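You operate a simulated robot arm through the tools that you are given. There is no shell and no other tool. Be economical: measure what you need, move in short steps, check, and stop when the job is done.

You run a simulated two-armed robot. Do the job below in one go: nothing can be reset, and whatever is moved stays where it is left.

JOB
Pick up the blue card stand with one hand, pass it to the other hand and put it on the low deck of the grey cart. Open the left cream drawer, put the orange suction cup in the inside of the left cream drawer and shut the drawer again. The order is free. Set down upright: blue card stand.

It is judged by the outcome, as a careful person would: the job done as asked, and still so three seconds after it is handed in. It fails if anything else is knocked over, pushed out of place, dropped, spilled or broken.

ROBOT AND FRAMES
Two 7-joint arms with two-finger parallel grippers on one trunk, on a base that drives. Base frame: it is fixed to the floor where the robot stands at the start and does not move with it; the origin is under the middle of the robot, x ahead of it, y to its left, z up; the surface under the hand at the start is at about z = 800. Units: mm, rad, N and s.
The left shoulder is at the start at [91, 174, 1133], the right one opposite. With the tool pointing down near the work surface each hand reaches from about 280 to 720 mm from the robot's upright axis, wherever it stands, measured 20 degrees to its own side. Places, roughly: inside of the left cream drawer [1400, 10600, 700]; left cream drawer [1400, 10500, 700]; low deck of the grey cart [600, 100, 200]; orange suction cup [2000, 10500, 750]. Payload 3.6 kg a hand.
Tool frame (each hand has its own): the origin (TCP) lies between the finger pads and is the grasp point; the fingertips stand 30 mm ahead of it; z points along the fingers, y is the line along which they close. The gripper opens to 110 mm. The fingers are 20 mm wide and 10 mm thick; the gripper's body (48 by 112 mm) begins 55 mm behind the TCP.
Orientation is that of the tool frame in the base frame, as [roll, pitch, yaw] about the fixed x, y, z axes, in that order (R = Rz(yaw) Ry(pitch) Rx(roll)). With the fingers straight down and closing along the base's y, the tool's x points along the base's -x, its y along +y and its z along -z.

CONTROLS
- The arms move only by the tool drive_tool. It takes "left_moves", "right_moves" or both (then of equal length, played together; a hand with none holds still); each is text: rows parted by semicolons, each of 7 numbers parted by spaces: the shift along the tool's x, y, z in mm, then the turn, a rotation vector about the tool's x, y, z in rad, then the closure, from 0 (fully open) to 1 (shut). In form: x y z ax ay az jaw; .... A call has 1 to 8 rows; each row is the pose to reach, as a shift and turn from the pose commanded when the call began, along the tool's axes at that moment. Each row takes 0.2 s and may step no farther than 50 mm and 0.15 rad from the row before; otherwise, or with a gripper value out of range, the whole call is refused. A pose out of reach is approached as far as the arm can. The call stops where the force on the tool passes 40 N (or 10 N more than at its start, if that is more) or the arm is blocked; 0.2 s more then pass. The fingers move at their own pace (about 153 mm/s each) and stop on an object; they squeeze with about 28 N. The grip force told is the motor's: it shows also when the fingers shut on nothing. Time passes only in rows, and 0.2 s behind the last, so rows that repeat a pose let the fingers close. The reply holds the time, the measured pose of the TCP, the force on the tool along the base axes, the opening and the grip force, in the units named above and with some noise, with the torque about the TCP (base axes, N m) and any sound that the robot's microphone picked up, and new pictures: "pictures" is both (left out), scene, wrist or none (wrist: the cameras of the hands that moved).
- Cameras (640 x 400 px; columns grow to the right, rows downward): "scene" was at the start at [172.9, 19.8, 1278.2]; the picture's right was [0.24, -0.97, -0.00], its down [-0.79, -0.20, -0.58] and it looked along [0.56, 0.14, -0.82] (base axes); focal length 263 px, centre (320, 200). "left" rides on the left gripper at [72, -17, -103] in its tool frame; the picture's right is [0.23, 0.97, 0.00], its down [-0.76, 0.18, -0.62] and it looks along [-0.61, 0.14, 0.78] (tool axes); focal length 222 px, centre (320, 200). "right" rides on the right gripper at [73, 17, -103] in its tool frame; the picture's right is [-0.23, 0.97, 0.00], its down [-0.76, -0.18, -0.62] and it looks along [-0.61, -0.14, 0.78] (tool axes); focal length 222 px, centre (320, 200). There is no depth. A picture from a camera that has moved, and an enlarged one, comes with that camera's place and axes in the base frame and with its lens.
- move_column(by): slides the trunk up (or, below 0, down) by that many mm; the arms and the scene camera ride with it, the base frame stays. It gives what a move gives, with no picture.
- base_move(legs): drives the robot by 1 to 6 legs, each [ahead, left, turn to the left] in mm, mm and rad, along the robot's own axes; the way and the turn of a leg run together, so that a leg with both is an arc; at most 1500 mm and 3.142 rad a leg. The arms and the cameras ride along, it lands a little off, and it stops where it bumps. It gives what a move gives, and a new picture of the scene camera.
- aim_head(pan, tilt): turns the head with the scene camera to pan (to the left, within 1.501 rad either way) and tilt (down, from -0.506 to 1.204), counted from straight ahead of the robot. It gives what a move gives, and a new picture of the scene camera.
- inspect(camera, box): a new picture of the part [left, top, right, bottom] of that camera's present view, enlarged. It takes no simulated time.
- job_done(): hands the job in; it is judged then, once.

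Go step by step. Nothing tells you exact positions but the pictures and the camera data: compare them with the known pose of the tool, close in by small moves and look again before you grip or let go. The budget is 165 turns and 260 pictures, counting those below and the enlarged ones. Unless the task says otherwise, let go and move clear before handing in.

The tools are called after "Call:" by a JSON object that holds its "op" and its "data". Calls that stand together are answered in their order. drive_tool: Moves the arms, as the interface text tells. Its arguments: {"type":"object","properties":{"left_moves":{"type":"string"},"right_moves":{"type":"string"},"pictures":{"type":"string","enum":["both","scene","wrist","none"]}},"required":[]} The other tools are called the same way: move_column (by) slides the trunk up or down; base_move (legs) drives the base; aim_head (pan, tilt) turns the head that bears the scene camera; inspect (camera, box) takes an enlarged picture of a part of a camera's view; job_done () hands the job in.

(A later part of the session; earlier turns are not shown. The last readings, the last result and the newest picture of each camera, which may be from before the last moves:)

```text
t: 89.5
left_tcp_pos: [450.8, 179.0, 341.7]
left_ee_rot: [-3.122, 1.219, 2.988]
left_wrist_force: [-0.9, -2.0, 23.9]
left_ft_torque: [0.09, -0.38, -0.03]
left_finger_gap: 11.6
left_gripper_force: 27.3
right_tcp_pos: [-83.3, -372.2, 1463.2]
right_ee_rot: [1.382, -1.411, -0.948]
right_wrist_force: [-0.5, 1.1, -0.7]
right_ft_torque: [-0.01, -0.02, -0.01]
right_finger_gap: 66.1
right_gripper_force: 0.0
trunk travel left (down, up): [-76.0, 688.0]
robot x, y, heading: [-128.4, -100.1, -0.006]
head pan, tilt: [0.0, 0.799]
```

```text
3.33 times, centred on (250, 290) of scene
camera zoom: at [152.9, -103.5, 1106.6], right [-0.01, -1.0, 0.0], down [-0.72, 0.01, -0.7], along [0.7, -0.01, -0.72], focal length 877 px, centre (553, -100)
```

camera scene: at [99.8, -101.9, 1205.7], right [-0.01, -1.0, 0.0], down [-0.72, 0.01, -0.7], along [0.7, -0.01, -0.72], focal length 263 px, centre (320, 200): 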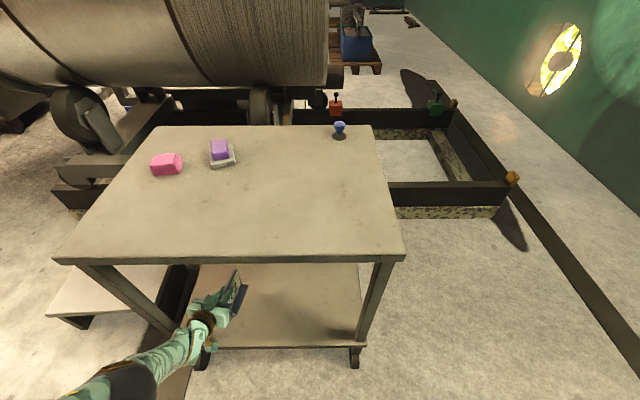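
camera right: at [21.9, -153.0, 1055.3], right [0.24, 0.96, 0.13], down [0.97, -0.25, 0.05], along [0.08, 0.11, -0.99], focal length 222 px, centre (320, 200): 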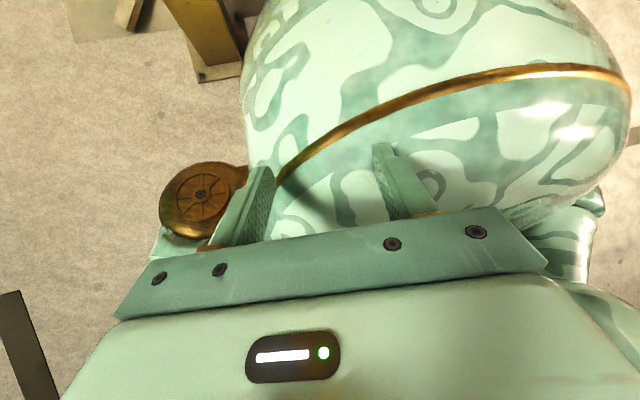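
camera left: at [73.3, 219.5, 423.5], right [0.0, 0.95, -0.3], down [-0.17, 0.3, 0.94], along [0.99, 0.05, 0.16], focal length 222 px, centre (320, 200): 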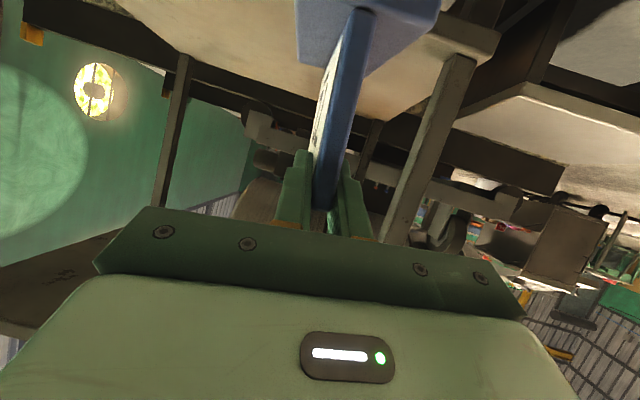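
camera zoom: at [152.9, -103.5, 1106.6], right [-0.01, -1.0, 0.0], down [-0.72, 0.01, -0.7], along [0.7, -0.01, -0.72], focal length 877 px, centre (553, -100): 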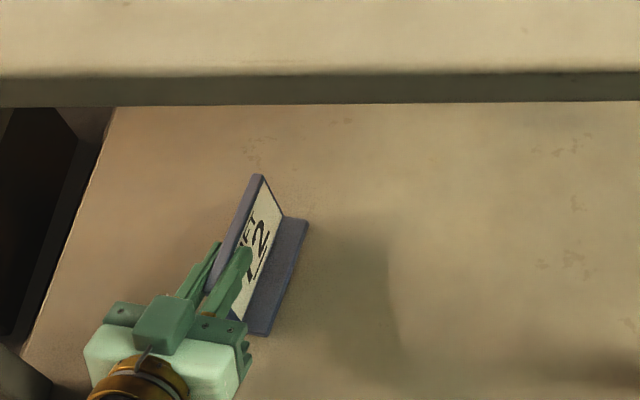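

The pressure centre lies inside the base, so the stand sits flat. I'll ease off the load and open the fingers gently.

Call:
{"op": "move_column", "data": {"by": 3}}

Call:
{"op": "drive_tool", "data": {"left_moves": "0 0 0 0 0 0 0.85;0 0 0 0 0 0 0.75;0 0 0 0 0 0 0.65;0 0 0 0 0 0 0.6", "pictures": "wrist"}}

Call:
{"op": "inspect", "data": {"camera": "scene", "box": [170, 230, 330, 350]}}

```text
t: 90.0
left_tcp_pos: [449.8, 180.5, 340.1]
left_ee_rot: [-3.118, 1.212, 2.992]
left_wrist_force: [-0.3, -1.4, 9.1]
left_ft_torque: [-0.06, -0.75, -0.09]
left_finger_gap: 11.6
left_gripper_force: 27.9
right_tcp_pos: [-81.1, -370.9, 1466.7]
right_ee_rot: [1.368, -1.408, -0.939]
right_wrist_force: [0.2, -0.4, -0.5]
right_ft_torque: [0.01, 0.01, -0.02]
right_finger_gap: 66.0
right_gripper_force: 0.0
trunk travel left (down, up): [-79.0, 685.0]
robot x, y, heading: [-124.7, -101.6, -0.011]
head pan, tilt: [0.0, 0.799]
```

```text
t: 91.0
left_tcp_pos: [449.9, 180.7, 342.1]
left_ee_rot: [-3.118, 1.214, 2.995]
left_wrist_force: [-0.1, 0.4, -0.7]
left_ft_torque: [-0.01, -0.02, 0.01]
left_finger_gap: 44.3
left_gripper_force: 0.0
right_tcp_pos: [-80.4, -370.7, 1466.8]
right_ee_rot: [1.362, -1.409, -0.934]
right_wrist_force: [-0.5, 0.5, -0.5]
right_ft_torque: [0.0, 0.02, -0.02]
right_finger_gap: 66.0
right_gripper_force: 0.1
trunk travel left (down, up): [-79.0, 685.0]
robot x, y, heading: [-126.8, -101.3, -0.008]
head pan, tilt: [0.0, 0.799]
camera left: at [326.3, 183.4, 308.8], right [0.09, 0.97, -0.22], down [-0.28, 0.24, 0.93], along [0.96, -0.02, 0.29], focal length 222 px, centre (320, 200)
```

left: 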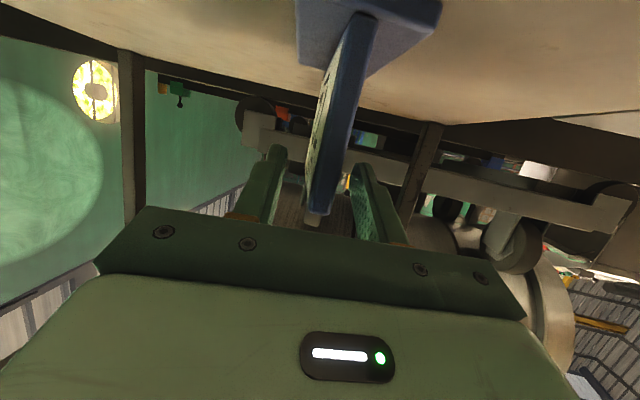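

```text
3.33 times, centred on (250, 290) of scene
camera zoom: at [153.1, -102.5, 1109.0], right [-0.01, -1.0, 0.0], down [-0.72, 0.01, -0.7], along [0.7, -0.01, -0.72], focal length 877 px, centre (553, -100)
```

zoom: 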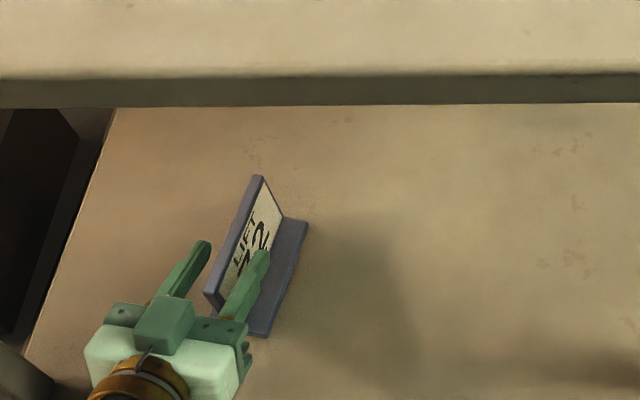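

The stand is free and upright on the low deck. I'll back straight out.

Call:
{"op": "base_move", "data": {"legs": [[-100, 0, 0], [-80, 60, 0]]}}

Call:
{"op": "inspect", "data": {"camera": "scene", "box": [120, 120, 440, 340]}}

```text
t: 92.9
left_tcp_pos: [271.5, 242.5, 340.8]
left_ee_rot: [-3.115, 1.216, 2.992]
left_wrist_force: [0.4, -0.5, -0.7]
left_ft_torque: [0.0, 0.01, -0.05]
left_finger_gap: 43.8
left_gripper_force: 0.0
right_tcp_pos: [-260.7, -305.6, 1466.2]
right_ee_rot: [1.369, -1.409, -0.941]
right_wrist_force: [-0.7, -0.5, -0.2]
right_ft_torque: [-0.02, 0.01, 0.01]
right_finger_gap: 66.0
right_gripper_force: 0.0
trunk travel left (down, up): [-79.0, 685.0]
robot x, y, heading: [-301.8, -35.4, -0.014]
head pan, tilt: [0.0, 0.799]
camera scene: at [-26.2, -39.0, 1109.2], right [-0.01, -1.0, 0.0], down [-0.72, 0.01, -0.7], along [0.7, -0.01, -0.72], focal length 263 px, centre (320, 200)
```

scene: 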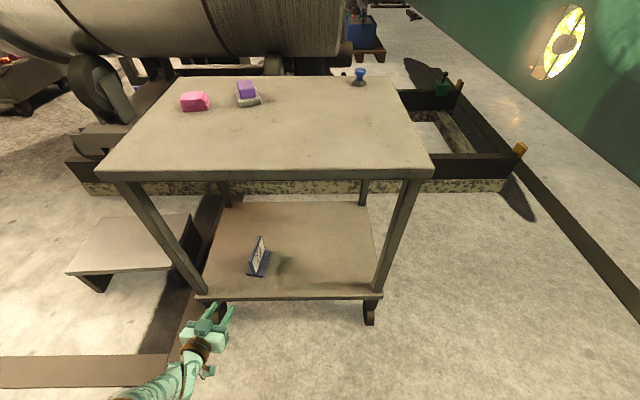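

```text
1.82 times, centred on (280, 230) of scene
camera zoom: at [-26.2, -39.0, 1109.2], right [-0.01, -1.0, 0.0], down [-0.72, 0.01, -0.7], along [0.7, -0.01, -0.72], focal length 478 px, centre (393, 146)
```

zoom: 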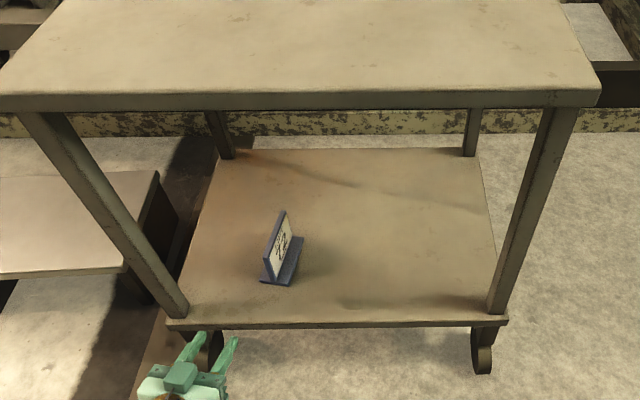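

The stand is upright and fully on the deck, and everything on the cart is in place. Next I'll raise the trunk and fold the left arm into a compact carrying pose.

Call:
{"op": "move_column", "data": {"by": 171}}

Call:
{"op": "drive_tool", "data": {"left_moves": "0 0 -20 0 0.12 0 0.6;0 0 -40 0 0.24 0 0.6;0 0 -60 0 0.36 0 0.6;0 0 -80 0 0.48 0 0.6;0 0 -100 0 0.6 0 0.6;0 0 -120 0 0.72 0 0.6;0 0 -140 0 0.84 0 0.6;0 0 -160 0 0.96 0 0.6", "pictures": "scene"}}

```text
t: 94.8
left_tcp_pos: [319.9, 242.1, 615.3]
left_ee_rot: [2.984, 1.416, 2.814]
left_wrist_force: [0.3, -0.7, -0.3]
left_ft_torque: [0.02, -0.02, -0.03]
left_finger_gap: 43.8
left_gripper_force: 0.0
right_tcp_pos: [-258.1, -307.1, 1638.0]
right_ee_rot: [1.361, -1.41, -0.934]
right_wrist_force: [1.1, 0.4, 0.9]
right_ft_torque: [-0.02, 0.0, 0.0]
right_finger_gap: 66.1
right_gripper_force: 0.1
trunk travel left (down, up): [-250.0, 514.0]
robot x, y, heading: [-307.1, -34.0, -0.012]
head pan, tilt: [0.0, 0.799]
```

```text
t: 96.6
left_tcp_pos: [190.7, 285.6, 463.3]
left_ee_rot: [3.129, 0.452, 3.024]
left_wrist_force: [-0.3, -0.4, -0.3]
left_ft_torque: [-0.08, -0.04, 0.0]
left_finger_gap: 44.0
left_gripper_force: 0.2
left hand out of reach, approached as far as the arm can: row 1, 2, 3, 4, 5, 6, 7, 8
right_tcp_pos: [-262.8, -301.4, 1638.8]
right_ee_rot: [1.359, -1.413, -0.933]
right_wrist_force: [-0.2, 1.5, 0.2]
right_ft_torque: [-0.04, 0.02, 0.08]
right_finger_gap: 66.1
right_gripper_force: 0.0
trunk travel left (down, up): [-250.0, 514.0]
robot x, y, heading: [-308.9, -36.8, -0.013]
head pan, tilt: [0.0, 0.799]
camera scene: at [-124.1, -34.6, 1289.9], right [-0.01, -1.0, 0.0], down [-0.72, 0.01, -0.7], along [0.7, -0.01, -0.72], focal length 263 px, centre (320, 200)
```

scene: 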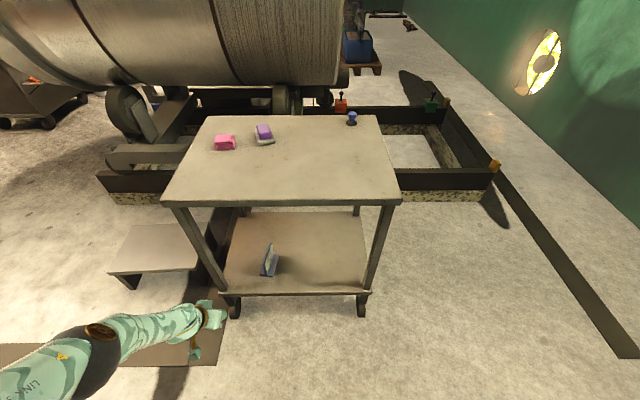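

The arm is awkward in this pose. I'll turn the robot left to face the open floor and unfold the arm there, away from the cart.

Call:
{"op": "base_move", "data": {"legs": [[0, 0, 1.571]]}}

Call:
{"op": "aim_head", "data": {"pan": 0.0, "tilt": 0.35}}

```text
t: 100.2
left_tcp_pos: [-529.1, 507.2, 466.5]
left_ee_rot: [-3.138, 0.458, -1.848]
left_wrist_force: [0.4, 0.5, 0.7]
left_ft_torque: [-0.01, 0.01, 0.04]
left_finger_gap: 44.2
left_gripper_force: 0.0
right_tcp_pos: [-31.4, -32.5, 1637.7]
right_ee_rot: [1.378, -1.41, 0.467]
right_wrist_force: [-0.2, -0.2, 0.4]
right_ft_torque: [-0.01, -0.01, -0.02]
right_finger_gap: 66.2
right_gripper_force: 0.0
trunk travel left (down, up): [-250.0, 514.0]
robot x, y, heading: [-304.8, -36.4, 1.4]
head pan, tilt: [0.0, 0.799]
stopped in leg 1: the robot was blocked; the commanded pose is now the measured one
camera scene: at [-272.6, 145.3, 1289.7], right [0.99, -0.17, 0.0], down [-0.12, -0.71, -0.7], along [0.12, 0.69, -0.72], focal length 263 px, centre (320, 200)
```

scene: 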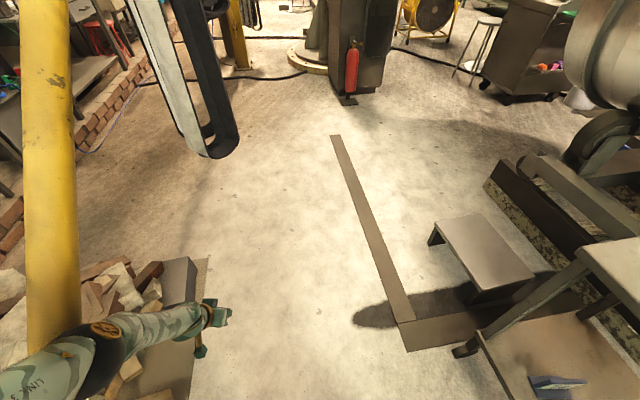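

```text
t: 101.1
left_tcp_pos: [-530.3, 506.6, 466.4]
left_ee_rot: [-3.138, 0.455, -1.848]
left_wrist_force: [-0.4, -0.2, 0.3]
left_ft_torque: [0.02, -0.02, 0.04]
left_finger_gap: 44.0
left_gripper_force: 0.1
right_tcp_pos: [-29.0, -32.1, 1637.8]
right_ee_rot: [1.372, -1.408, 0.47]
right_wrist_force: [-1.0, -0.9, 0.3]
right_ft_torque: [-0.01, -0.02, -0.03]
right_finger_gap: 66.0
right_gripper_force: 0.1
trunk travel left (down, up): [-250.0, 514.0]
robot x, y, heading: [-308.6, -39.2, 1.402]
head pan, tilt: [0.0, 0.351]
camera scene: at [-269.0, 158.5, 1328.9], right [0.99, -0.17, 0.0], down [-0.06, -0.34, -0.94], along [0.16, 0.92, -0.35], focal length 263 px, centre (320, 200)
```

scene: 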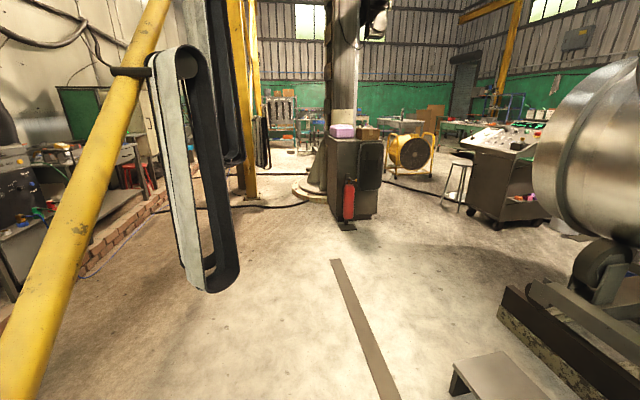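

The turn was stopped near the yellow brace on my left. I'll move forward and a bit right to clear it, then sort out the left arm.

Call:
{"op": "base_move", "data": {"legs": [[100, -100, 0], [500, 0, 0.17]]}}

Call:
{"op": "drive_tool", "data": {"left_moves": "-40 0 0 0 0.05 0 0.6;-80 0 0 0 0.1 0 0.6;-120 0 0 0 0.15 0 0.6;-120 0 -40 0 0.25 0 0.6;-120 0 -80 0 0.35 0 0.6;-120 0 -120 0 0.45 0 0.6", "pictures": "scene"}}

```text
t: 105.0
left_tcp_pos: [-472.3, 1030.2, 465.6]
left_ee_rot: [-3.139, 0.457, -1.666]
left_wrist_force: [0.1, 0.2, 0.2]
left_ft_torque: [0.01, -0.02, -0.02]
left_finger_gap: 43.8
left_gripper_force: 0.0
right_tcp_pos: [115.9, 590.5, 1638.5]
right_ee_rot: [1.369, -1.41, 0.653]
right_wrist_force: [-0.1, -0.1, 0.0]
right_ft_torque: [0.02, -0.02, 0.02]
right_finger_gap: 65.9
right_gripper_force: 0.1
trunk travel left (down, up): [-250.0, 514.0]
robot x, y, heading: [-151.2, 535.2, 1.576]
head pan, tilt: [0.0, 0.351]
camera scene: at [-153.4, 734.1, 1329.2], right [1.0, 0.01, 0.0], down [0.0, -0.34, -0.94], along [-0.01, 0.94, -0.34], focal length 263 px, centre (320, 200)
```

scene: 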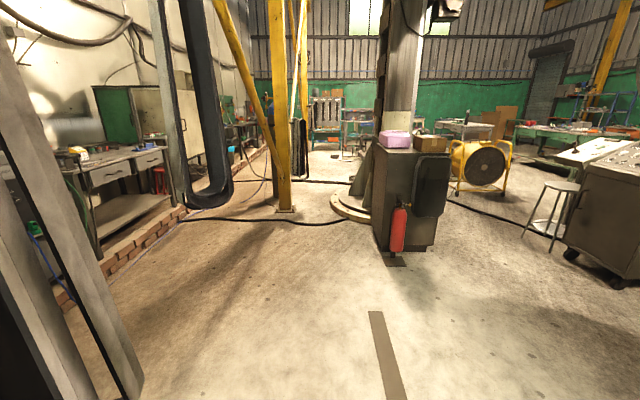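

```text
t: 106.3
left_tcp_pos: [-529.4, 964.0, 494.3]
left_ee_rot: [-2.908, -0.02, -1.661]
left_wrist_force: [0.8, 0.1, -0.6]
left_ft_torque: [-0.03, -0.02, 0.0]
left_finger_gap: 44.2
left_gripper_force: 0.1
left hand out of reach, approached as far as the arm can: row 1, 2, 3, 4, 5, 6
right_tcp_pos: [116.0, 583.9, 1640.6]
right_ee_rot: [1.388, -1.411, 0.632]
right_wrist_force: [0.4, -0.1, -0.2]
right_ft_torque: [0.02, -0.01, -0.01]
right_finger_gap: 66.0
right_gripper_force: 0.1
trunk travel left (down, up): [-250.0, 514.0]
robot x, y, heading: [-150.4, 534.7, 1.583]
head pan, tilt: [0.0, 0.351]
stopped in row 6 (left hand): the arm was blocked; the commanded pose is now the measured one
camera scene: at [-152.2, 730.8, 1331.4], right [1.0, 0.01, 0.0], down [0.0, -0.34, -0.94], along [-0.01, 0.94, -0.34], focal length 263 px, centre (320, 200)
```

scene: 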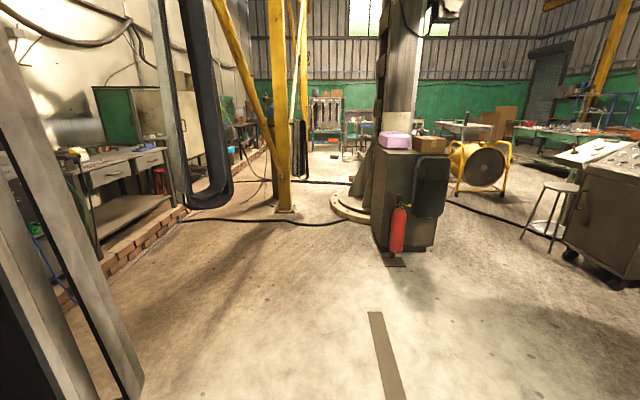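

The command is re-synced with the hand now, and the tool points down. I'll lift the hand straight up.

Call:
{"op": "drive_tool", "data": {"left_moves": "0 0 -45 0 0 0 0.6;0 0 -90 0 0 0 0.6;0 0 -135 0 0 0 0.6;0 0 -180 0 0 0 0.6;0 0 -225 0 0 0 0.6;0 0 -270 0 0 0 0.6", "pictures": "none"}}

Call:
{"op": "aim_head", "data": {"pan": 0.5, "tilt": 0.9}}

```text
t: 107.2
left_tcp_pos: [-579.3, 918.5, 516.8]
left_ee_rot: [-2.868, -0.202, -1.681]
left_wrist_force: [1.0, 0.3, 0.1]
left_ft_torque: [-0.02, 0.04, 0.0]
left_finger_gap: 44.1
left_gripper_force: 0.1
left hand out of reach, approached as far as the arm can: row 1, 2, 3, 4
right_tcp_pos: [118.7, 582.8, 1640.0]
right_ee_rot: [1.395, -1.411, 0.63]
right_wrist_force: [-0.6, 0.3, -0.1]
right_ft_torque: [-0.02, 0.0, -0.03]
right_finger_gap: 66.0
right_gripper_force: 0.0
trunk travel left (down, up): [-250.0, 514.0]
robot x, y, heading: [-149.2, 536.8, 1.585]
head pan, tilt: [0.0, 0.351]
stopped in row 4 (left hand): the arm was blocked; the commanded pose is now the measured one
```

```text
t: 108.2
left_tcp_pos: [-579.3, 918.9, 515.8]
left_ee_rot: [-2.87, -0.201, -1.679]
left_wrist_force: [0.0, 0.0, -0.6]
left_ft_torque: [0.01, 0.02, 0.0]
left_finger_gap: 44.2
left_gripper_force: 0.1
right_tcp_pos: [118.1, 582.9, 1638.1]
right_ee_rot: [1.394, -1.41, 0.631]
right_wrist_force: [0.6, 0.8, 0.2]
right_ft_torque: [0.0, -0.01, -0.01]
right_finger_gap: 66.0
right_gripper_force: 0.1
trunk travel left (down, up): [-250.0, 514.0]
robot x, y, heading: [-148.4, 536.4, 1.577]
head pan, tilt: [0.499, 0.901]
camera scene: at [-186.6, 701.6, 1282.4], right [0.87, 0.49, 0.0], down [0.38, -0.68, -0.62], along [-0.3, 0.55, -0.78], focal length 263 px, centre (320, 200)
```

scene: 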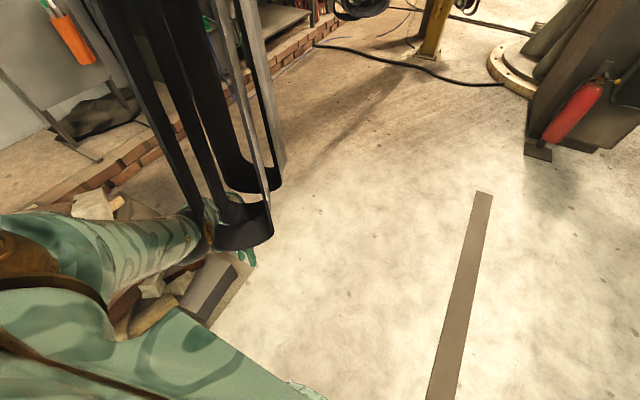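

The hand is right beneath a hanging belt loop, which stopped it rising. I'll swing it to the robot's right, out from under the belt, at the same height.

Call:
{"op": "drive_tool", "data": {"left_moves": "-5 -42 18 0 0 0 0.6;-10 -84 30 0 0 0 0.6;-15 -128 42 0 0 0 0.6;-20 -172 53 0 0 0 0.6;-25 -218 63 0 0 0 0.6;-30 -262 73 0 0 0 0.6", "pictures": "scene"}}

```text
t: 109.6
left_tcp_pos: [-336.1, 941.0, 476.2]
left_ee_rot: [-2.693, -0.164, -1.665]
left_wrist_force: [0.1, 0.5, 1.4]
left_ft_torque: [-0.02, -0.01, -0.02]
left_finger_gap: 43.7
left_gripper_force: 0.0
left hand out of reach, approached as far as the arm can: row 1, 2, 3, 4, 5, 6
right_tcp_pos: [118.7, 587.2, 1637.3]
right_ee_rot: [1.379, -1.411, 0.643]
right_wrist_force: [-0.2, 0.5, -0.3]
right_ft_torque: [-0.01, 0.0, -0.01]
right_finger_gap: 65.9
right_gripper_force: 0.1
trunk travel left (down, up): [-250.0, 514.0]
robot x, y, heading: [-151.8, 534.7, 1.582]
head pan, tilt: [0.499, 0.901]
camera scene: at [-186.5, 705.0, 1281.8], right [0.87, 0.49, 0.0], down [0.38, -0.68, -0.62], along [-0.3, 0.54, -0.78], focal length 263 px, centre (320, 200)
```

scene: 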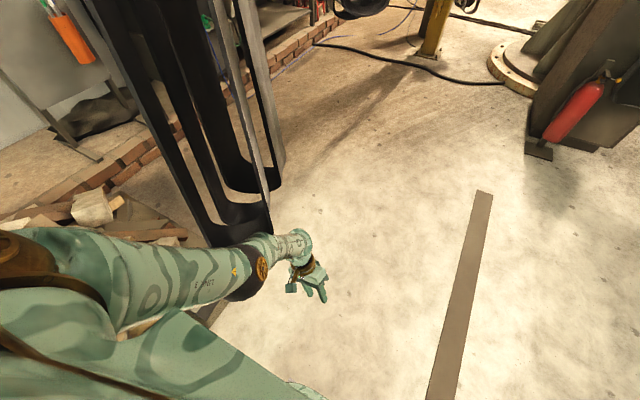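

The hand is free and the belt hasn't moved. I'll back up 250 mm to have clear space above, then lift the hand.

Call:
{"op": "base_move", "data": {"legs": [[-250, 0, 0]]}}

Call:
{"op": "drive_tool", "data": {"left_moves": "0 0 -45 0.05 0 0 0.6;0 0 -90 0.1 0 0 0.6;0 0 -135 0.15 0 0 0.6;0 0 -180 0.2 0 0 0.6;0 0 -225 0.25 0 0 0.6;0 0 -270 0.3 0 0 0.6;0 0 -315 0.35 0 0 0.6;0 0 -360 0.4 0 0 0.6", "pictures": "scene"}}

```text
t: 111.4
left_tcp_pos: [-332.8, 686.7, 476.6]
left_ee_rot: [-2.691, -0.164, -1.67]
left_wrist_force: [0.0, 0.4, 0.1]
left_ft_torque: [0.0, -0.01, 0.03]
left_finger_gap: 43.8
left_gripper_force: 0.0
right_tcp_pos: [120.6, 332.6, 1637.7]
right_ee_rot: [1.38, -1.41, 0.636]
right_wrist_force: [0.3, 0.0, -0.5]
right_ft_torque: [0.0, 0.03, -0.02]
right_finger_gap: 66.2
right_gripper_force: 0.0
trunk travel left (down, up): [-250.0, 514.0]
robot x, y, heading: [-148.9, 285.8, 1.575]
head pan, tilt: [0.499, 0.901]
camera scene: at [-184.0, 451.8, 1281.9], right [0.88, 0.48, 0.0], down [0.38, -0.69, -0.62], along [-0.3, 0.54, -0.78], focal length 263 px, centre (320, 200)
```

scene: 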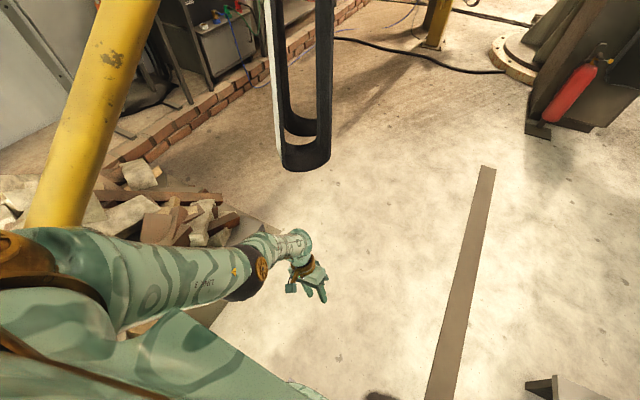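

```text
t: 113.2
left_tcp_pos: [-497.7, 812.1, 733.1]
left_ee_rot: [-2.308, -0.166, -1.67]
left_wrist_force: [0.9, 0.2, -0.4]
left_ft_torque: [-0.03, 0.03, 0.01]
left_finger_gap: 43.8
left_gripper_force: 0.0
left hand out of reach, approached as far as the arm can: row 1, 2, 3, 4, 5, 6, 7, 8
right_tcp_pos: [121.0, 334.3, 1637.3]
right_ee_rot: [1.377, -1.411, 0.641]
right_wrist_force: [-0.5, 0.9, -1.0]
right_ft_torque: [-0.04, 0.0, -0.01]
right_finger_gap: 66.0
right_gripper_force: 0.0
trunk travel left (down, up): [-250.0, 514.0]
robot x, y, heading: [-148.6, 281.3, 1.576]
head pan, tilt: [0.499, 0.901]
camera scene: at [-184.0, 452.8, 1281.7], right [0.88, 0.48, 0.0], down [0.38, -0.69, -0.62], along [-0.3, 0.54, -0.78], focal length 263 px, centre (320, 200)
```

scene: 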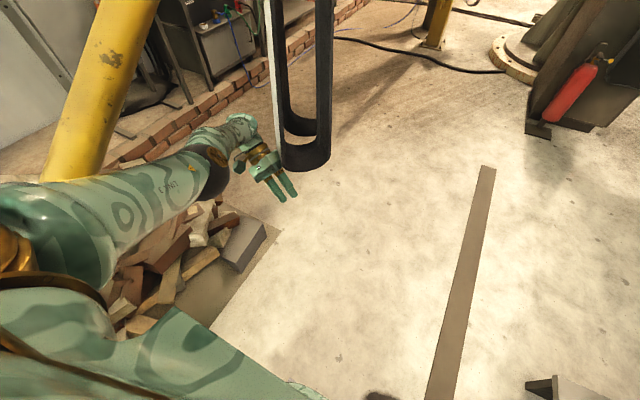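

My roll correction went the wrong way. I'll reverse it while bringing the hand in towards the robot's centreline, away from the belt.

Call:
{"op": "drive_tool", "data": {"left_moves": "-1 -23 10 -0.1 0 0 0.6;-2 -46 20 -0.2 0 0 0.6;-3 -69 30 -0.3 0 0 0.6;-4 -92 40 -0.4 0 0 0.6;-5 -115 50 -0.5 0 0 0.6;-6 -138 60 -0.6 0 0 0.6;-7 -161 70 -0.7 0 0 0.6;-9 -185 80 -0.8 0 0 0.6", "pictures": "scene"}}

```text
t: 115.1
left_tcp_pos: [-475.7, 809.8, 758.5]
left_ee_rot: [-2.859, -0.343, -1.404]
left_wrist_force: [-2.8, -1.5, -0.3]
left_ft_torque: [0.13, -0.24, 0.12]
left_finger_gap: 44.0
left_gripper_force: 0.0
left hand out of reach, approached as far as the arm can: row 1, 2, 3, 4, 5, 6, 7, 8
right_tcp_pos: [59.9, 310.3, 1644.9]
right_ee_rot: [1.425, -1.456, 0.643]
right_wrist_force: [-0.1, 0.6, -1.6]
right_ft_torque: [-0.1, -0.08, -0.03]
right_finger_gap: 66.0
right_gripper_force: 0.0
trunk travel left (down, up): [-250.0, 514.0]
robot x, y, heading: [-159.6, 272.6, 1.638]
head pan, tilt: [0.499, 0.901]
stopped in row 8 (left hand): the arm was blocked; the commanded pose is now the measured one
camera scene: at [-313.1, 374.7, 1289.9], right [0.84, 0.53, 0.1], down [0.47, -0.63, -0.62], along [-0.27, 0.56, -0.78], focal length 263 px, centre (320, 200)
```

scene: 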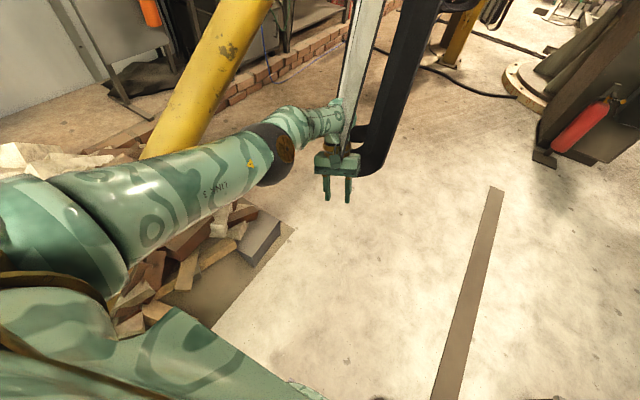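

The wrist has ended up behind the hanging belt, and pulling against it tips the robot. I'll ease off: hand left and down below the belt's bottom first.

Call:
{"op": "drive_tool", "data": {"left_moves": "6 47 10 0 0 0 0.6;-9 59 50 0 0 0 0.6;-24 71 91 0 0 0 0.6;-39 83 132 0 0 0 0.6;-54 95 172 0 0 0 0.6;-69 107 213 0 0 0 0.6", "pictures": "scene"}}

```text
t: 115.5
left_tcp_pos: [-422.5, 805.2, 758.3]
left_ee_rot: [-2.974, -0.372, -1.286]
left_wrist_force: [-1.1, -1.2, -0.5]
left_ft_torque: [0.11, -0.05, 0.05]
left_finger_gap: 43.9
left_gripper_force: 0.0
left hand out of reach, approached as far as the arm can: row 1
right_tcp_pos: [261.9, 443.3, 1567.6]
right_ee_rot: [1.59, -1.3, 0.561]
right_wrist_force: [-0.9, 4.8, -1.9]
right_ft_torque: [-0.21, -0.08, -0.15]
right_finger_gap: 66.1
right_gripper_force: 0.0
trunk travel left (down, up): [-250.0, 514.0]
robot x, y, heading: [-178.8, 265.4, 1.729]
head pan, tilt: [0.499, 0.901]
stopped in row 1 (right hand): the arm was blocked; the commanded pose is now the measured one
camera scene: at [-226.1, 404.3, 1287.5], right [0.79, 0.61, 0.0], down [0.47, -0.61, -0.64], along [-0.39, 0.51, -0.77], focal length 263 px, centre (320, 200)
```

scene: 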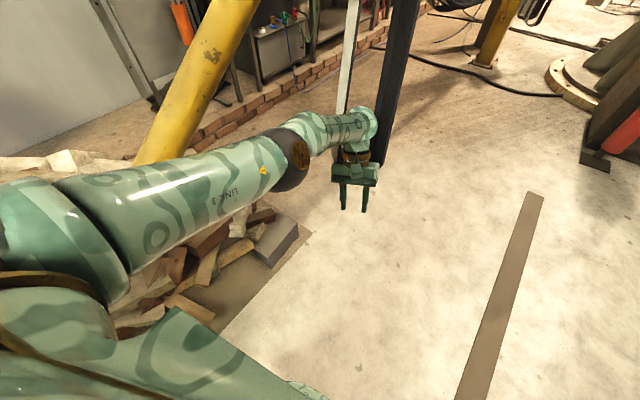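

The arm is in front of the belt now and the robot is level. I'll back away from the belt.

Call:
{"op": "base_move", "data": {"legs": [[-250, -30, 0]]}}

```text
t: 116.9
left_tcp_pos: [-428.0, 666.8, 740.2]
left_ee_rot: [-2.914, -0.335, -1.326]
left_wrist_force: [-2.6, -0.3, 0.0]
left_ft_torque: [0.05, -0.26, 0.07]
left_finger_gap: 43.7
left_gripper_force: 0.2
right_tcp_pos: [219.4, 143.4, 1592.6]
right_ee_rot: [1.999, -1.416, 0.144]
right_wrist_force: [-3.7, 1.8, 0.0]
right_ft_torque: [0.03, -0.02, 0.2]
right_finger_gap: 66.2
right_gripper_force: 0.1
trunk travel left (down, up): [-250.0, 514.0]
robot x, y, heading: [-129.6, 91.4, 1.688]
head pan, tilt: [0.499, 0.901]
stopped in leg 1: the robot was blocked; the commanded pose is now the measured one
camera scene: at [-201.0, 263.0, 1279.3], right [0.81, 0.58, 0.01], down [0.47, -0.64, -0.61], along [-0.35, 0.5, -0.79], focal length 263 px, centre (320, 200)
```

scene: 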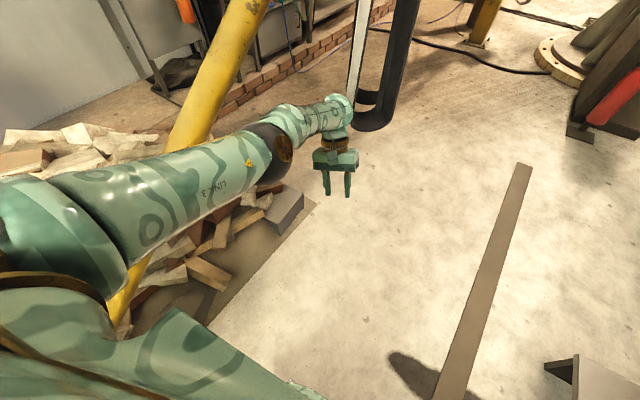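

I'm clear of the belt. I'll turn right 0.7 rad so the left arm swings away from the pole, then lift the hand into a normal pose.

Call:
{"op": "base_move", "data": {"legs": [[0, 0, -0.7]]}}

Call:
{"op": "drive_tool", "data": {"left_moves": "20 0 -30 -0.03 0.03 0 0.6;40 0 -60 -0.06 0.06 0 0.6;60 0 -90 -0.09 0.09 0 0.6;80 0 -120 -0.12 0.12 0 0.6;100 0 -150 -0.15 0.15 0 0.6;120 0 -180 -0.18 0.18 0 0.6;140 0 -210 -0.2 0.2 0 0.6", "pictures": "scene"}}

```text
t: 119.2
left_tcp_pos: [35.2, 713.5, 748.4]
left_ee_rot: [-2.931, -0.328, -2.038]
left_wrist_force: [0.0, -0.2, 1.4]
left_ft_torque: [0.01, 0.01, 0.0]
left_finger_gap: 43.9
left_gripper_force: 0.0
right_tcp_pos: [194.1, -115.4, 1585.8]
right_ee_rot: [2.035, -1.394, -0.604]
right_wrist_force: [0.8, 0.5, 0.3]
right_ft_torque: [0.02, -0.01, 0.0]
right_finger_gap: 66.1
right_gripper_force: 0.0
trunk travel left (down, up): [-250.0, 514.0]
robot x, y, heading: [-118.5, 90.3, 0.977]
head pan, tilt: [0.499, 0.901]
camera scene: at [-55.5, 252.9, 1281.7], right [1.0, -0.1, 0.0], down [-0.07, -0.78, -0.62], along [0.06, 0.62, -0.78], focal length 263 px, centre (320, 200)
```

scene: 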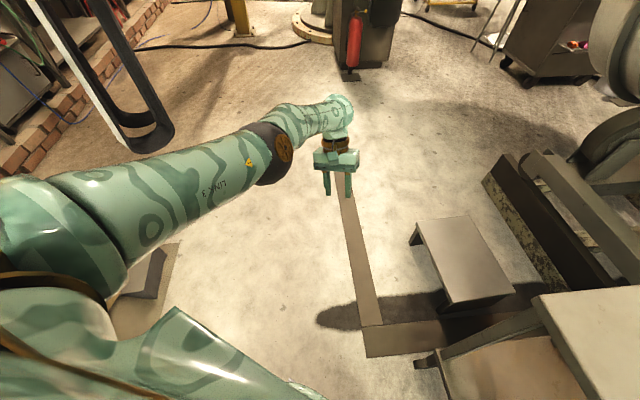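

```text
t: 120.8
left_tcp_pos: [-1.4, 698.1, 985.2]
left_ee_rot: [-3.108, -0.513, -2.058]
left_wrist_force: [0.4, -1.0, 0.8]
left_ft_torque: [0.09, 0.0, -0.02]
left_finger_gap: 43.9
left_gripper_force: 0.1
left hand out of reach, approached as far as the arm can: row 1, 2, 3, 4, 5, 6, 7
right_tcp_pos: [193.5, -117.8, 1584.5]
right_ee_rot: [2.042, -1.396, -0.613]
right_wrist_force: [-0.2, -0.3, -0.5]
right_ft_torque: [-0.03, -0.01, -0.06]
right_finger_gap: 66.3
right_gripper_force: 0.1
trunk travel left (down, up): [-250.0, 514.0]
robot x, y, heading: [-119.5, 90.9, 0.977]
head pan, tilt: [0.499, 0.901]
camera scene: at [-56.5, 251.6, 1281.8], right [1.0, -0.09, 0.0], down [-0.07, -0.78, -0.62], along [0.06, 0.62, -0.78], focal length 263 px, centre (320, 200)
```

scene: 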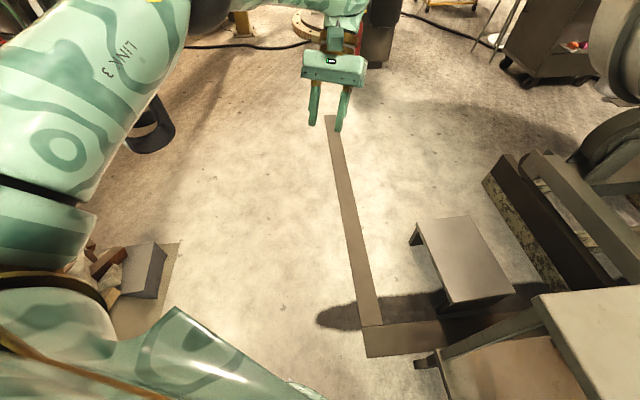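

The arm has swung up into a natural elbow-up posture. I'll level the tool and bring the hand in to a carrying pose.

Call:
{"op": "drive_tool", "data": {"left_moves": "27 0 2 0 -0.073 0 0.3;54 0 4 0 -0.147 0 0.3;81 0 6 0 -0.22 0 0.3;108 0 8 0 -0.293 0 0.3;135 0 10 0 -0.367 0 0.3;162 0 11 0 -0.44 0 0.3;187 0 13 0 -0.513 0 0.3;187 0 13 0 -0.513 0 0.3", "pictures": "scene"}}

Call:
{"op": "inspect", "data": {"camera": "right", "box": [0, 0, 640, 400]}}

```text
t: 122.6
left_tcp_pos: [64.2, 537.6, 1209.7]
left_ee_rot: [-3.122, -0.018, -2.054]
left_wrist_force: [0.0, 0.3, -0.2]
left_ft_torque: [-0.02, -0.03, -0.02]
left_finger_gap: 76.9
left_gripper_force: 0.0
left hand out of reach, approached as far as the arm can: row 1, 2, 3, 4, 5, 6, 7, 8
right_tcp_pos: [193.8, -115.6, 1585.7]
right_ee_rot: [2.041, -1.397, -0.611]
right_wrist_force: [0.6, 0.3, 1.3]
right_ft_torque: [-0.04, -0.03, 0.02]
right_finger_gap: 66.2
right_gripper_force: 0.1
trunk travel left (down, up): [-250.0, 514.0]
robot x, y, heading: [-123.0, 92.4, 0.971]
head pan, tilt: [0.499, 0.901]
camera scene: at [-56.4, 252.4, 1281.9], right [1.0, -0.1, 0.0], down [-0.07, -0.78, -0.62], along [0.06, 0.62, -0.78], focal length 263 px, centre (320, 200)
```

scene: 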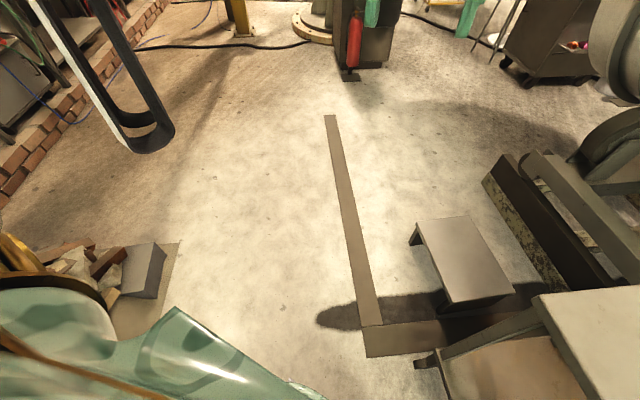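

```text
1.00 times, centred on (320, 200) of right (not enlarged: the box is as wide or as high as the picture)
camera zoom: at [201.5, -19.3, 1668.9], right [-0.99, 0.15, -0.07], down [0.16, 0.67, -0.73], along [-0.06, -0.73, -0.68], focal length 222 px, centre (320, 200)
```

zoom: 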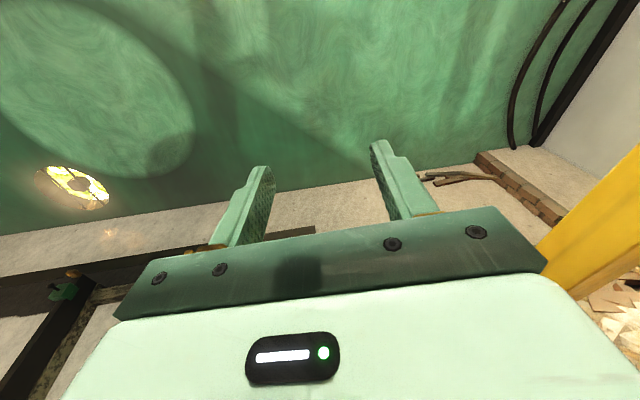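

The arm is now in a compact, tool-down pose. The belt bottom hangs at about (-480, 890, 800), so I'll crab along +y past it at the current heading, which keeps my left side narrow.

Call:
{"op": "base_move", "data": {"legs": [[786, 452, 0], [786, 452, 0]]}}

Call:
{"op": "aim_head", "data": {"pan": 0.3, "tilt": 0.4}}

```text
t: 131.8
left_tcp_pos: [167.0, 2351.5, 1210.3]
left_ee_rot: [-3.121, -0.018, -2.05]
left_wrist_force: [-0.1, -0.3, 0.1]
left_ft_torque: [-0.04, -0.01, 0.02]
left_finger_gap: 77.2
left_gripper_force: 0.0
right_tcp_pos: [297.8, 1697.2, 1585.4]
right_ee_rot: [2.047, -1.396, -0.615]
right_wrist_force: [-0.2, 0.5, 0.3]
right_ft_torque: [0.0, -0.01, 0.01]
right_finger_gap: 66.0
right_gripper_force: 0.1
trunk travel left (down, up): [-250.0, 514.0]
robot x, y, heading: [-16.4, 1902.8, 0.981]
head pan, tilt: [0.499, 0.901]
camera scene: at [28.5, 2068.5, 1284.1], right [1.0, -0.09, 0.02], down [-0.06, -0.78, -0.62], along [0.07, 0.62, -0.78], focal length 263 px, centre (320, 200)
```

scene: 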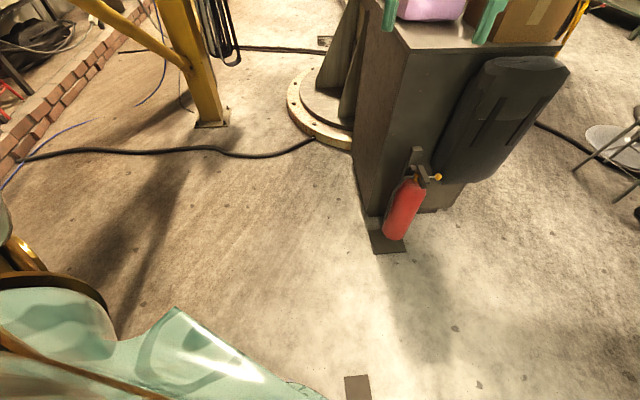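

```text
t: 132.7
left_tcp_pos: [185.1, 2347.1, 1206.4]
left_ee_rot: [-3.135, -0.024, -2.052]
left_wrist_force: [-0.7, 0.3, -0.6]
left_ft_torque: [0.03, -0.04, 0.02]
left_finger_gap: 76.8
left_gripper_force: 0.0
right_tcp_pos: [321.0, 1695.0, 1581.1]
right_ee_rot: [2.015, -1.383, -0.583]
right_wrist_force: [-0.1, 0.4, 0.4]
right_ft_torque: [0.0, 0.02, 0.01]
right_finger_gap: 65.8
right_gripper_force: 0.2
trunk travel left (down, up): [-250.0, 514.0]
robot x, y, heading: [-13.4, 1903.9, 0.984]
head pan, tilt: [0.3, 0.4]
camera scene: at [46.4, 2081.8, 1327.5], right [0.96, -0.29, 0.02], down [-0.1, -0.38, -0.92], along [0.27, 0.88, -0.39], focal length 263 px, centre (320, 200)
```

scene: 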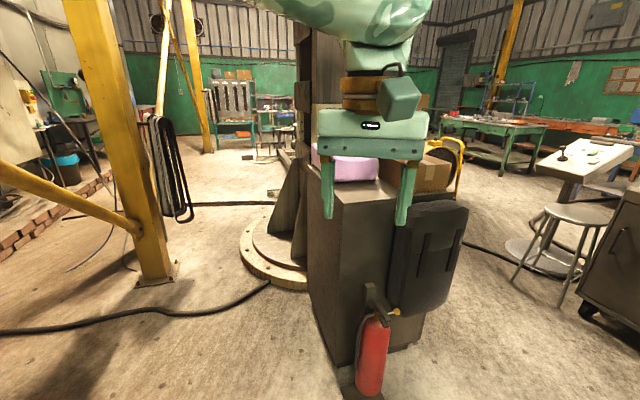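

The lane is clear on the right: between the machine (x up to ~900) and the stool/trolley (x from ~1950). I'll drive to about (1400, 2250) and face +y.

Call:
{"op": "base_move", "data": {"legs": [[1071, -985, 0], [0, 0, 0.587]]}}

Call:
{"op": "aim_head", "data": {"pan": 0.0, "tilt": 0.4}}

```text
t: 141.6
left_tcp_pos: [1322.0, 2743.8, 1205.6]
left_ee_rot: [-3.136, -0.024, -1.449]
left_wrist_force: [0.7, -0.1, -0.4]
left_ft_torque: [-0.01, 0.03, -0.03]
left_finger_gap: 77.0
left_gripper_force: 0.0
right_tcp_pos: [1803.6, 2281.5, 1579.8]
right_ee_rot: [2.001, -1.382, 0.033]
right_wrist_force: [-0.1, 0.6, 0.4]
right_ft_torque: [0.0, 0.02, 0.06]
right_finger_gap: 66.2
right_gripper_force: 0.0
trunk travel left (down, up): [-250.0, 514.0]
robot x, y, heading: [1404.4, 2263.5, 1.579]
head pan, tilt: [0.3, 0.4]
camera scene: at [1377.3, 2454.9, 1324.7], right [0.95, 0.3, 0.0], down [0.12, -0.37, -0.92], along [-0.28, 0.88, -0.39], focal length 263 px, centre (320, 200)
```

scene: 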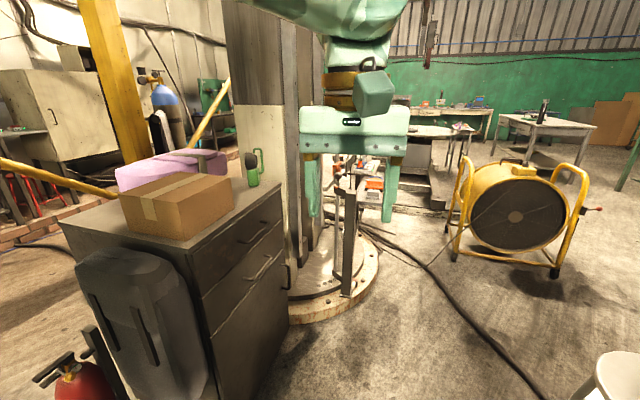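

```text
t: 142.4
left_tcp_pos: [1321.9, 2742.7, 1206.0]
left_ee_rot: [-3.136, -0.024, -1.451]
left_wrist_force: [0.1, -1.3, -0.1]
left_ft_torque: [-0.02, -0.02, 0.01]
left_finger_gap: 77.1
left_gripper_force: 0.1
right_tcp_pos: [1802.8, 2280.4, 1578.5]
right_ee_rot: [2.001, -1.381, 0.031]
right_wrist_force: [-0.2, -0.7, 0.1]
right_ft_torque: [-0.02, -0.01, 0.02]
right_finger_gap: 65.9
right_gripper_force: 0.1
trunk travel left (down, up): [-250.0, 514.0]
robot x, y, heading: [1408.9, 2264.4, 1.582]
head pan, tilt: [0.0, 0.4]
camera scene: at [1404.9, 2459.3, 1324.7], right [1.0, 0.01, 0.0], down [0.0, -0.39, -0.92], along [-0.01, 0.92, -0.39], focal length 263 px, centre (320, 200)
```

scene: 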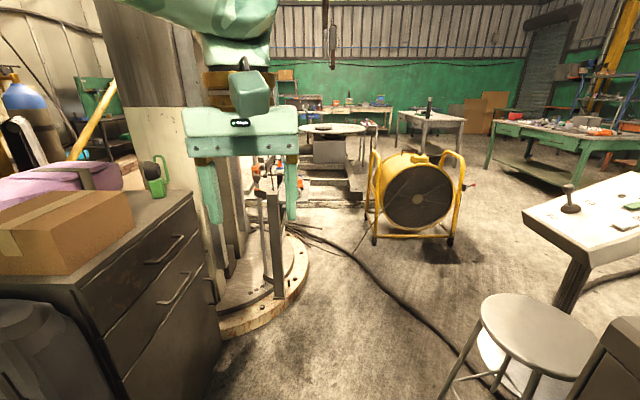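

The way ahead has a post with a round base (x up to ~1295), a fan at about (1870–2650, 4600) and a stool on the right. I'll drive up to (1450, 3350) and look for the best gap.

Call:
{"op": "base_move", "data": {"legs": [[1080, -40, 0]]}}

Call:
{"op": "aim_head", "data": {"pan": -0.4, "tilt": 0.5}}

```text
t: 147.9
left_tcp_pos: [1361.3, 3823.2, 1205.6]
left_ee_rot: [-3.137, -0.023, -1.46]
left_wrist_force: [-1.0, 0.3, 0.0]
left_ft_torque: [-0.02, -0.02, -0.02]
left_finger_gap: 77.0
left_gripper_force: 0.2
right_tcp_pos: [1839.6, 3356.9, 1580.1]
right_ee_rot: [2.001, -1.379, 0.024]
right_wrist_force: [-0.6, 0.9, 0.3]
right_ft_torque: [-0.03, 0.01, 0.02]
right_finger_gap: 65.9
right_gripper_force: 0.0
trunk travel left (down, up): [-250.0, 514.0]
robot x, y, heading: [1443.3, 3342.8, 1.57]
head pan, tilt: [0.0, 0.4]
camera scene: at [1442.1, 3538.1, 1324.7], right [1.0, 0.0, 0.0], down [0.0, -0.39, -0.92], along [0.0, 0.92, -0.39], focal length 263 px, centre (320, 200)
```

scene: 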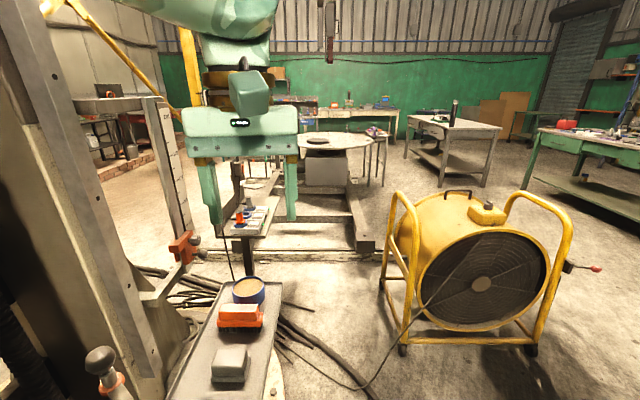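

```text
t: 148.8
left_tcp_pos: [1361.8, 3822.4, 1206.1]
left_ee_rot: [-3.137, -0.024, -1.459]
left_wrist_force: [0.2, -0.5, -0.5]
left_ft_torque: [-0.01, 0.03, -0.01]
left_finger_gap: 76.8
left_gripper_force: 0.1
right_tcp_pos: [1839.9, 3357.0, 1578.4]
right_ee_rot: [1.999, -1.38, 0.023]
right_wrist_force: [0.8, 0.5, 0.3]
right_ft_torque: [0.0, 0.02, 0.05]
right_finger_gap: 66.1
right_gripper_force: 0.0
trunk travel left (down, up): [-250.0, 514.0]
robot x, y, heading: [1440.7, 3338.9, 1.575]
head pan, tilt: [-0.4, 0.499]
camera scene: at [1477.4, 3529.0, 1315.6], right [0.92, -0.39, 0.0], down [-0.19, -0.44, -0.88], along [0.34, 0.81, -0.48], focal length 263 px, centre (320, 200)
```

scene: 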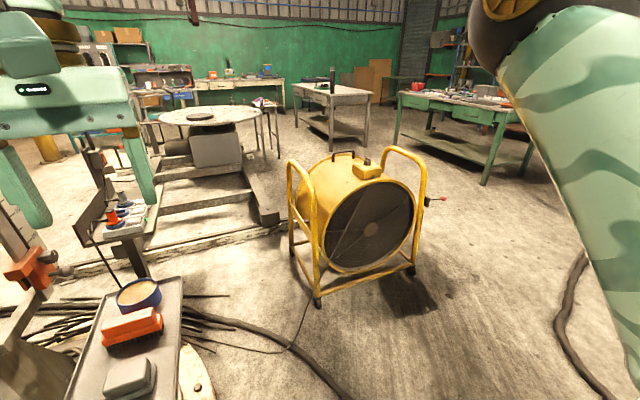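

Right of the fan the floor is free, from about x=2700 to 4200. I'll move right and forward around the front of the fan, then look towards the console side.

Call:
{"op": "base_move", "data": {"legs": [[200, -200, 0], [330, -400, 0]]}}

Call:
{"op": "aim_head", "data": {"pan": -1.0, "tilt": 0.5}}

```text
t: 153.4
left_tcp_pos: [1971.9, 4345.3, 1205.4]
left_ee_rot: [-3.138, -0.024, -1.474]
left_wrist_force: [0.0, 0.4, 0.4]
left_ft_torque: [-0.02, 0.02, 0.02]
left_finger_gap: 76.9
left_gripper_force: 0.0
right_tcp_pos: [2442.9, 3873.8, 1579.6]
right_ee_rot: [1.999, -1.38, 0.009]
right_wrist_force: [0.1, -0.2, 0.4]
right_ft_torque: [-0.01, -0.02, 0.0]
right_finger_gap: 66.2
right_gripper_force: 0.0
trunk travel left (down, up): [-250.0, 514.0]
robot x, y, heading: [2042.3, 3864.4, 1.556]
head pan, tilt: [-0.4, 0.499]
camera scene: at [2083.3, 4050.8, 1315.5], right [0.92, -0.4, 0.0], down [-0.19, -0.44, -0.88], along [0.35, 0.8, -0.48], focal length 263 px, centre (320, 200)
```

scene: 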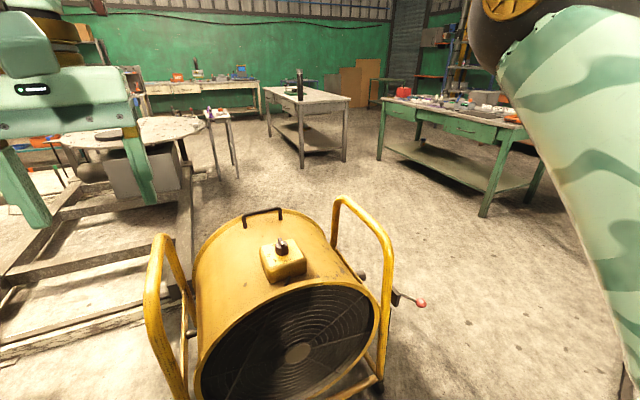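

```text
t: 154.4
left_tcp_pos: [1971.0, 4345.4, 1207.0]
left_ee_rot: [-3.136, -0.024, -1.473]
left_wrist_force: [0.2, 0.1, 0.3]
left_ft_torque: [0.0, 0.02, -0.03]
left_finger_gap: 77.1
left_gripper_force: 0.2
right_tcp_pos: [2441.7, 3873.2, 1579.2]
right_ee_rot: [2.0, -1.381, 0.009]
right_wrist_force: [0.5, 0.0, 0.1]
right_ft_torque: [0.03, 0.0, 0.0]
right_finger_gap: 66.1
right_gripper_force: 0.1
trunk travel left (down, up): [-250.0, 514.0]
robot x, y, heading: [2044.0, 3866.2, 1.561]
head pan, tilt: [-1.0, 0.499]
camera scene: at [2123.5, 4015.3, 1315.6], right [0.53, -0.85, 0.0], down [-0.41, -0.25, -0.88], along [0.74, 0.46, -0.48], focal length 263 px, centre (320, 200)
```

scene: 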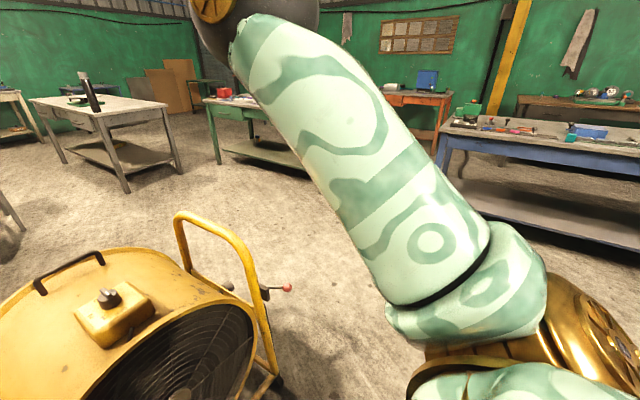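

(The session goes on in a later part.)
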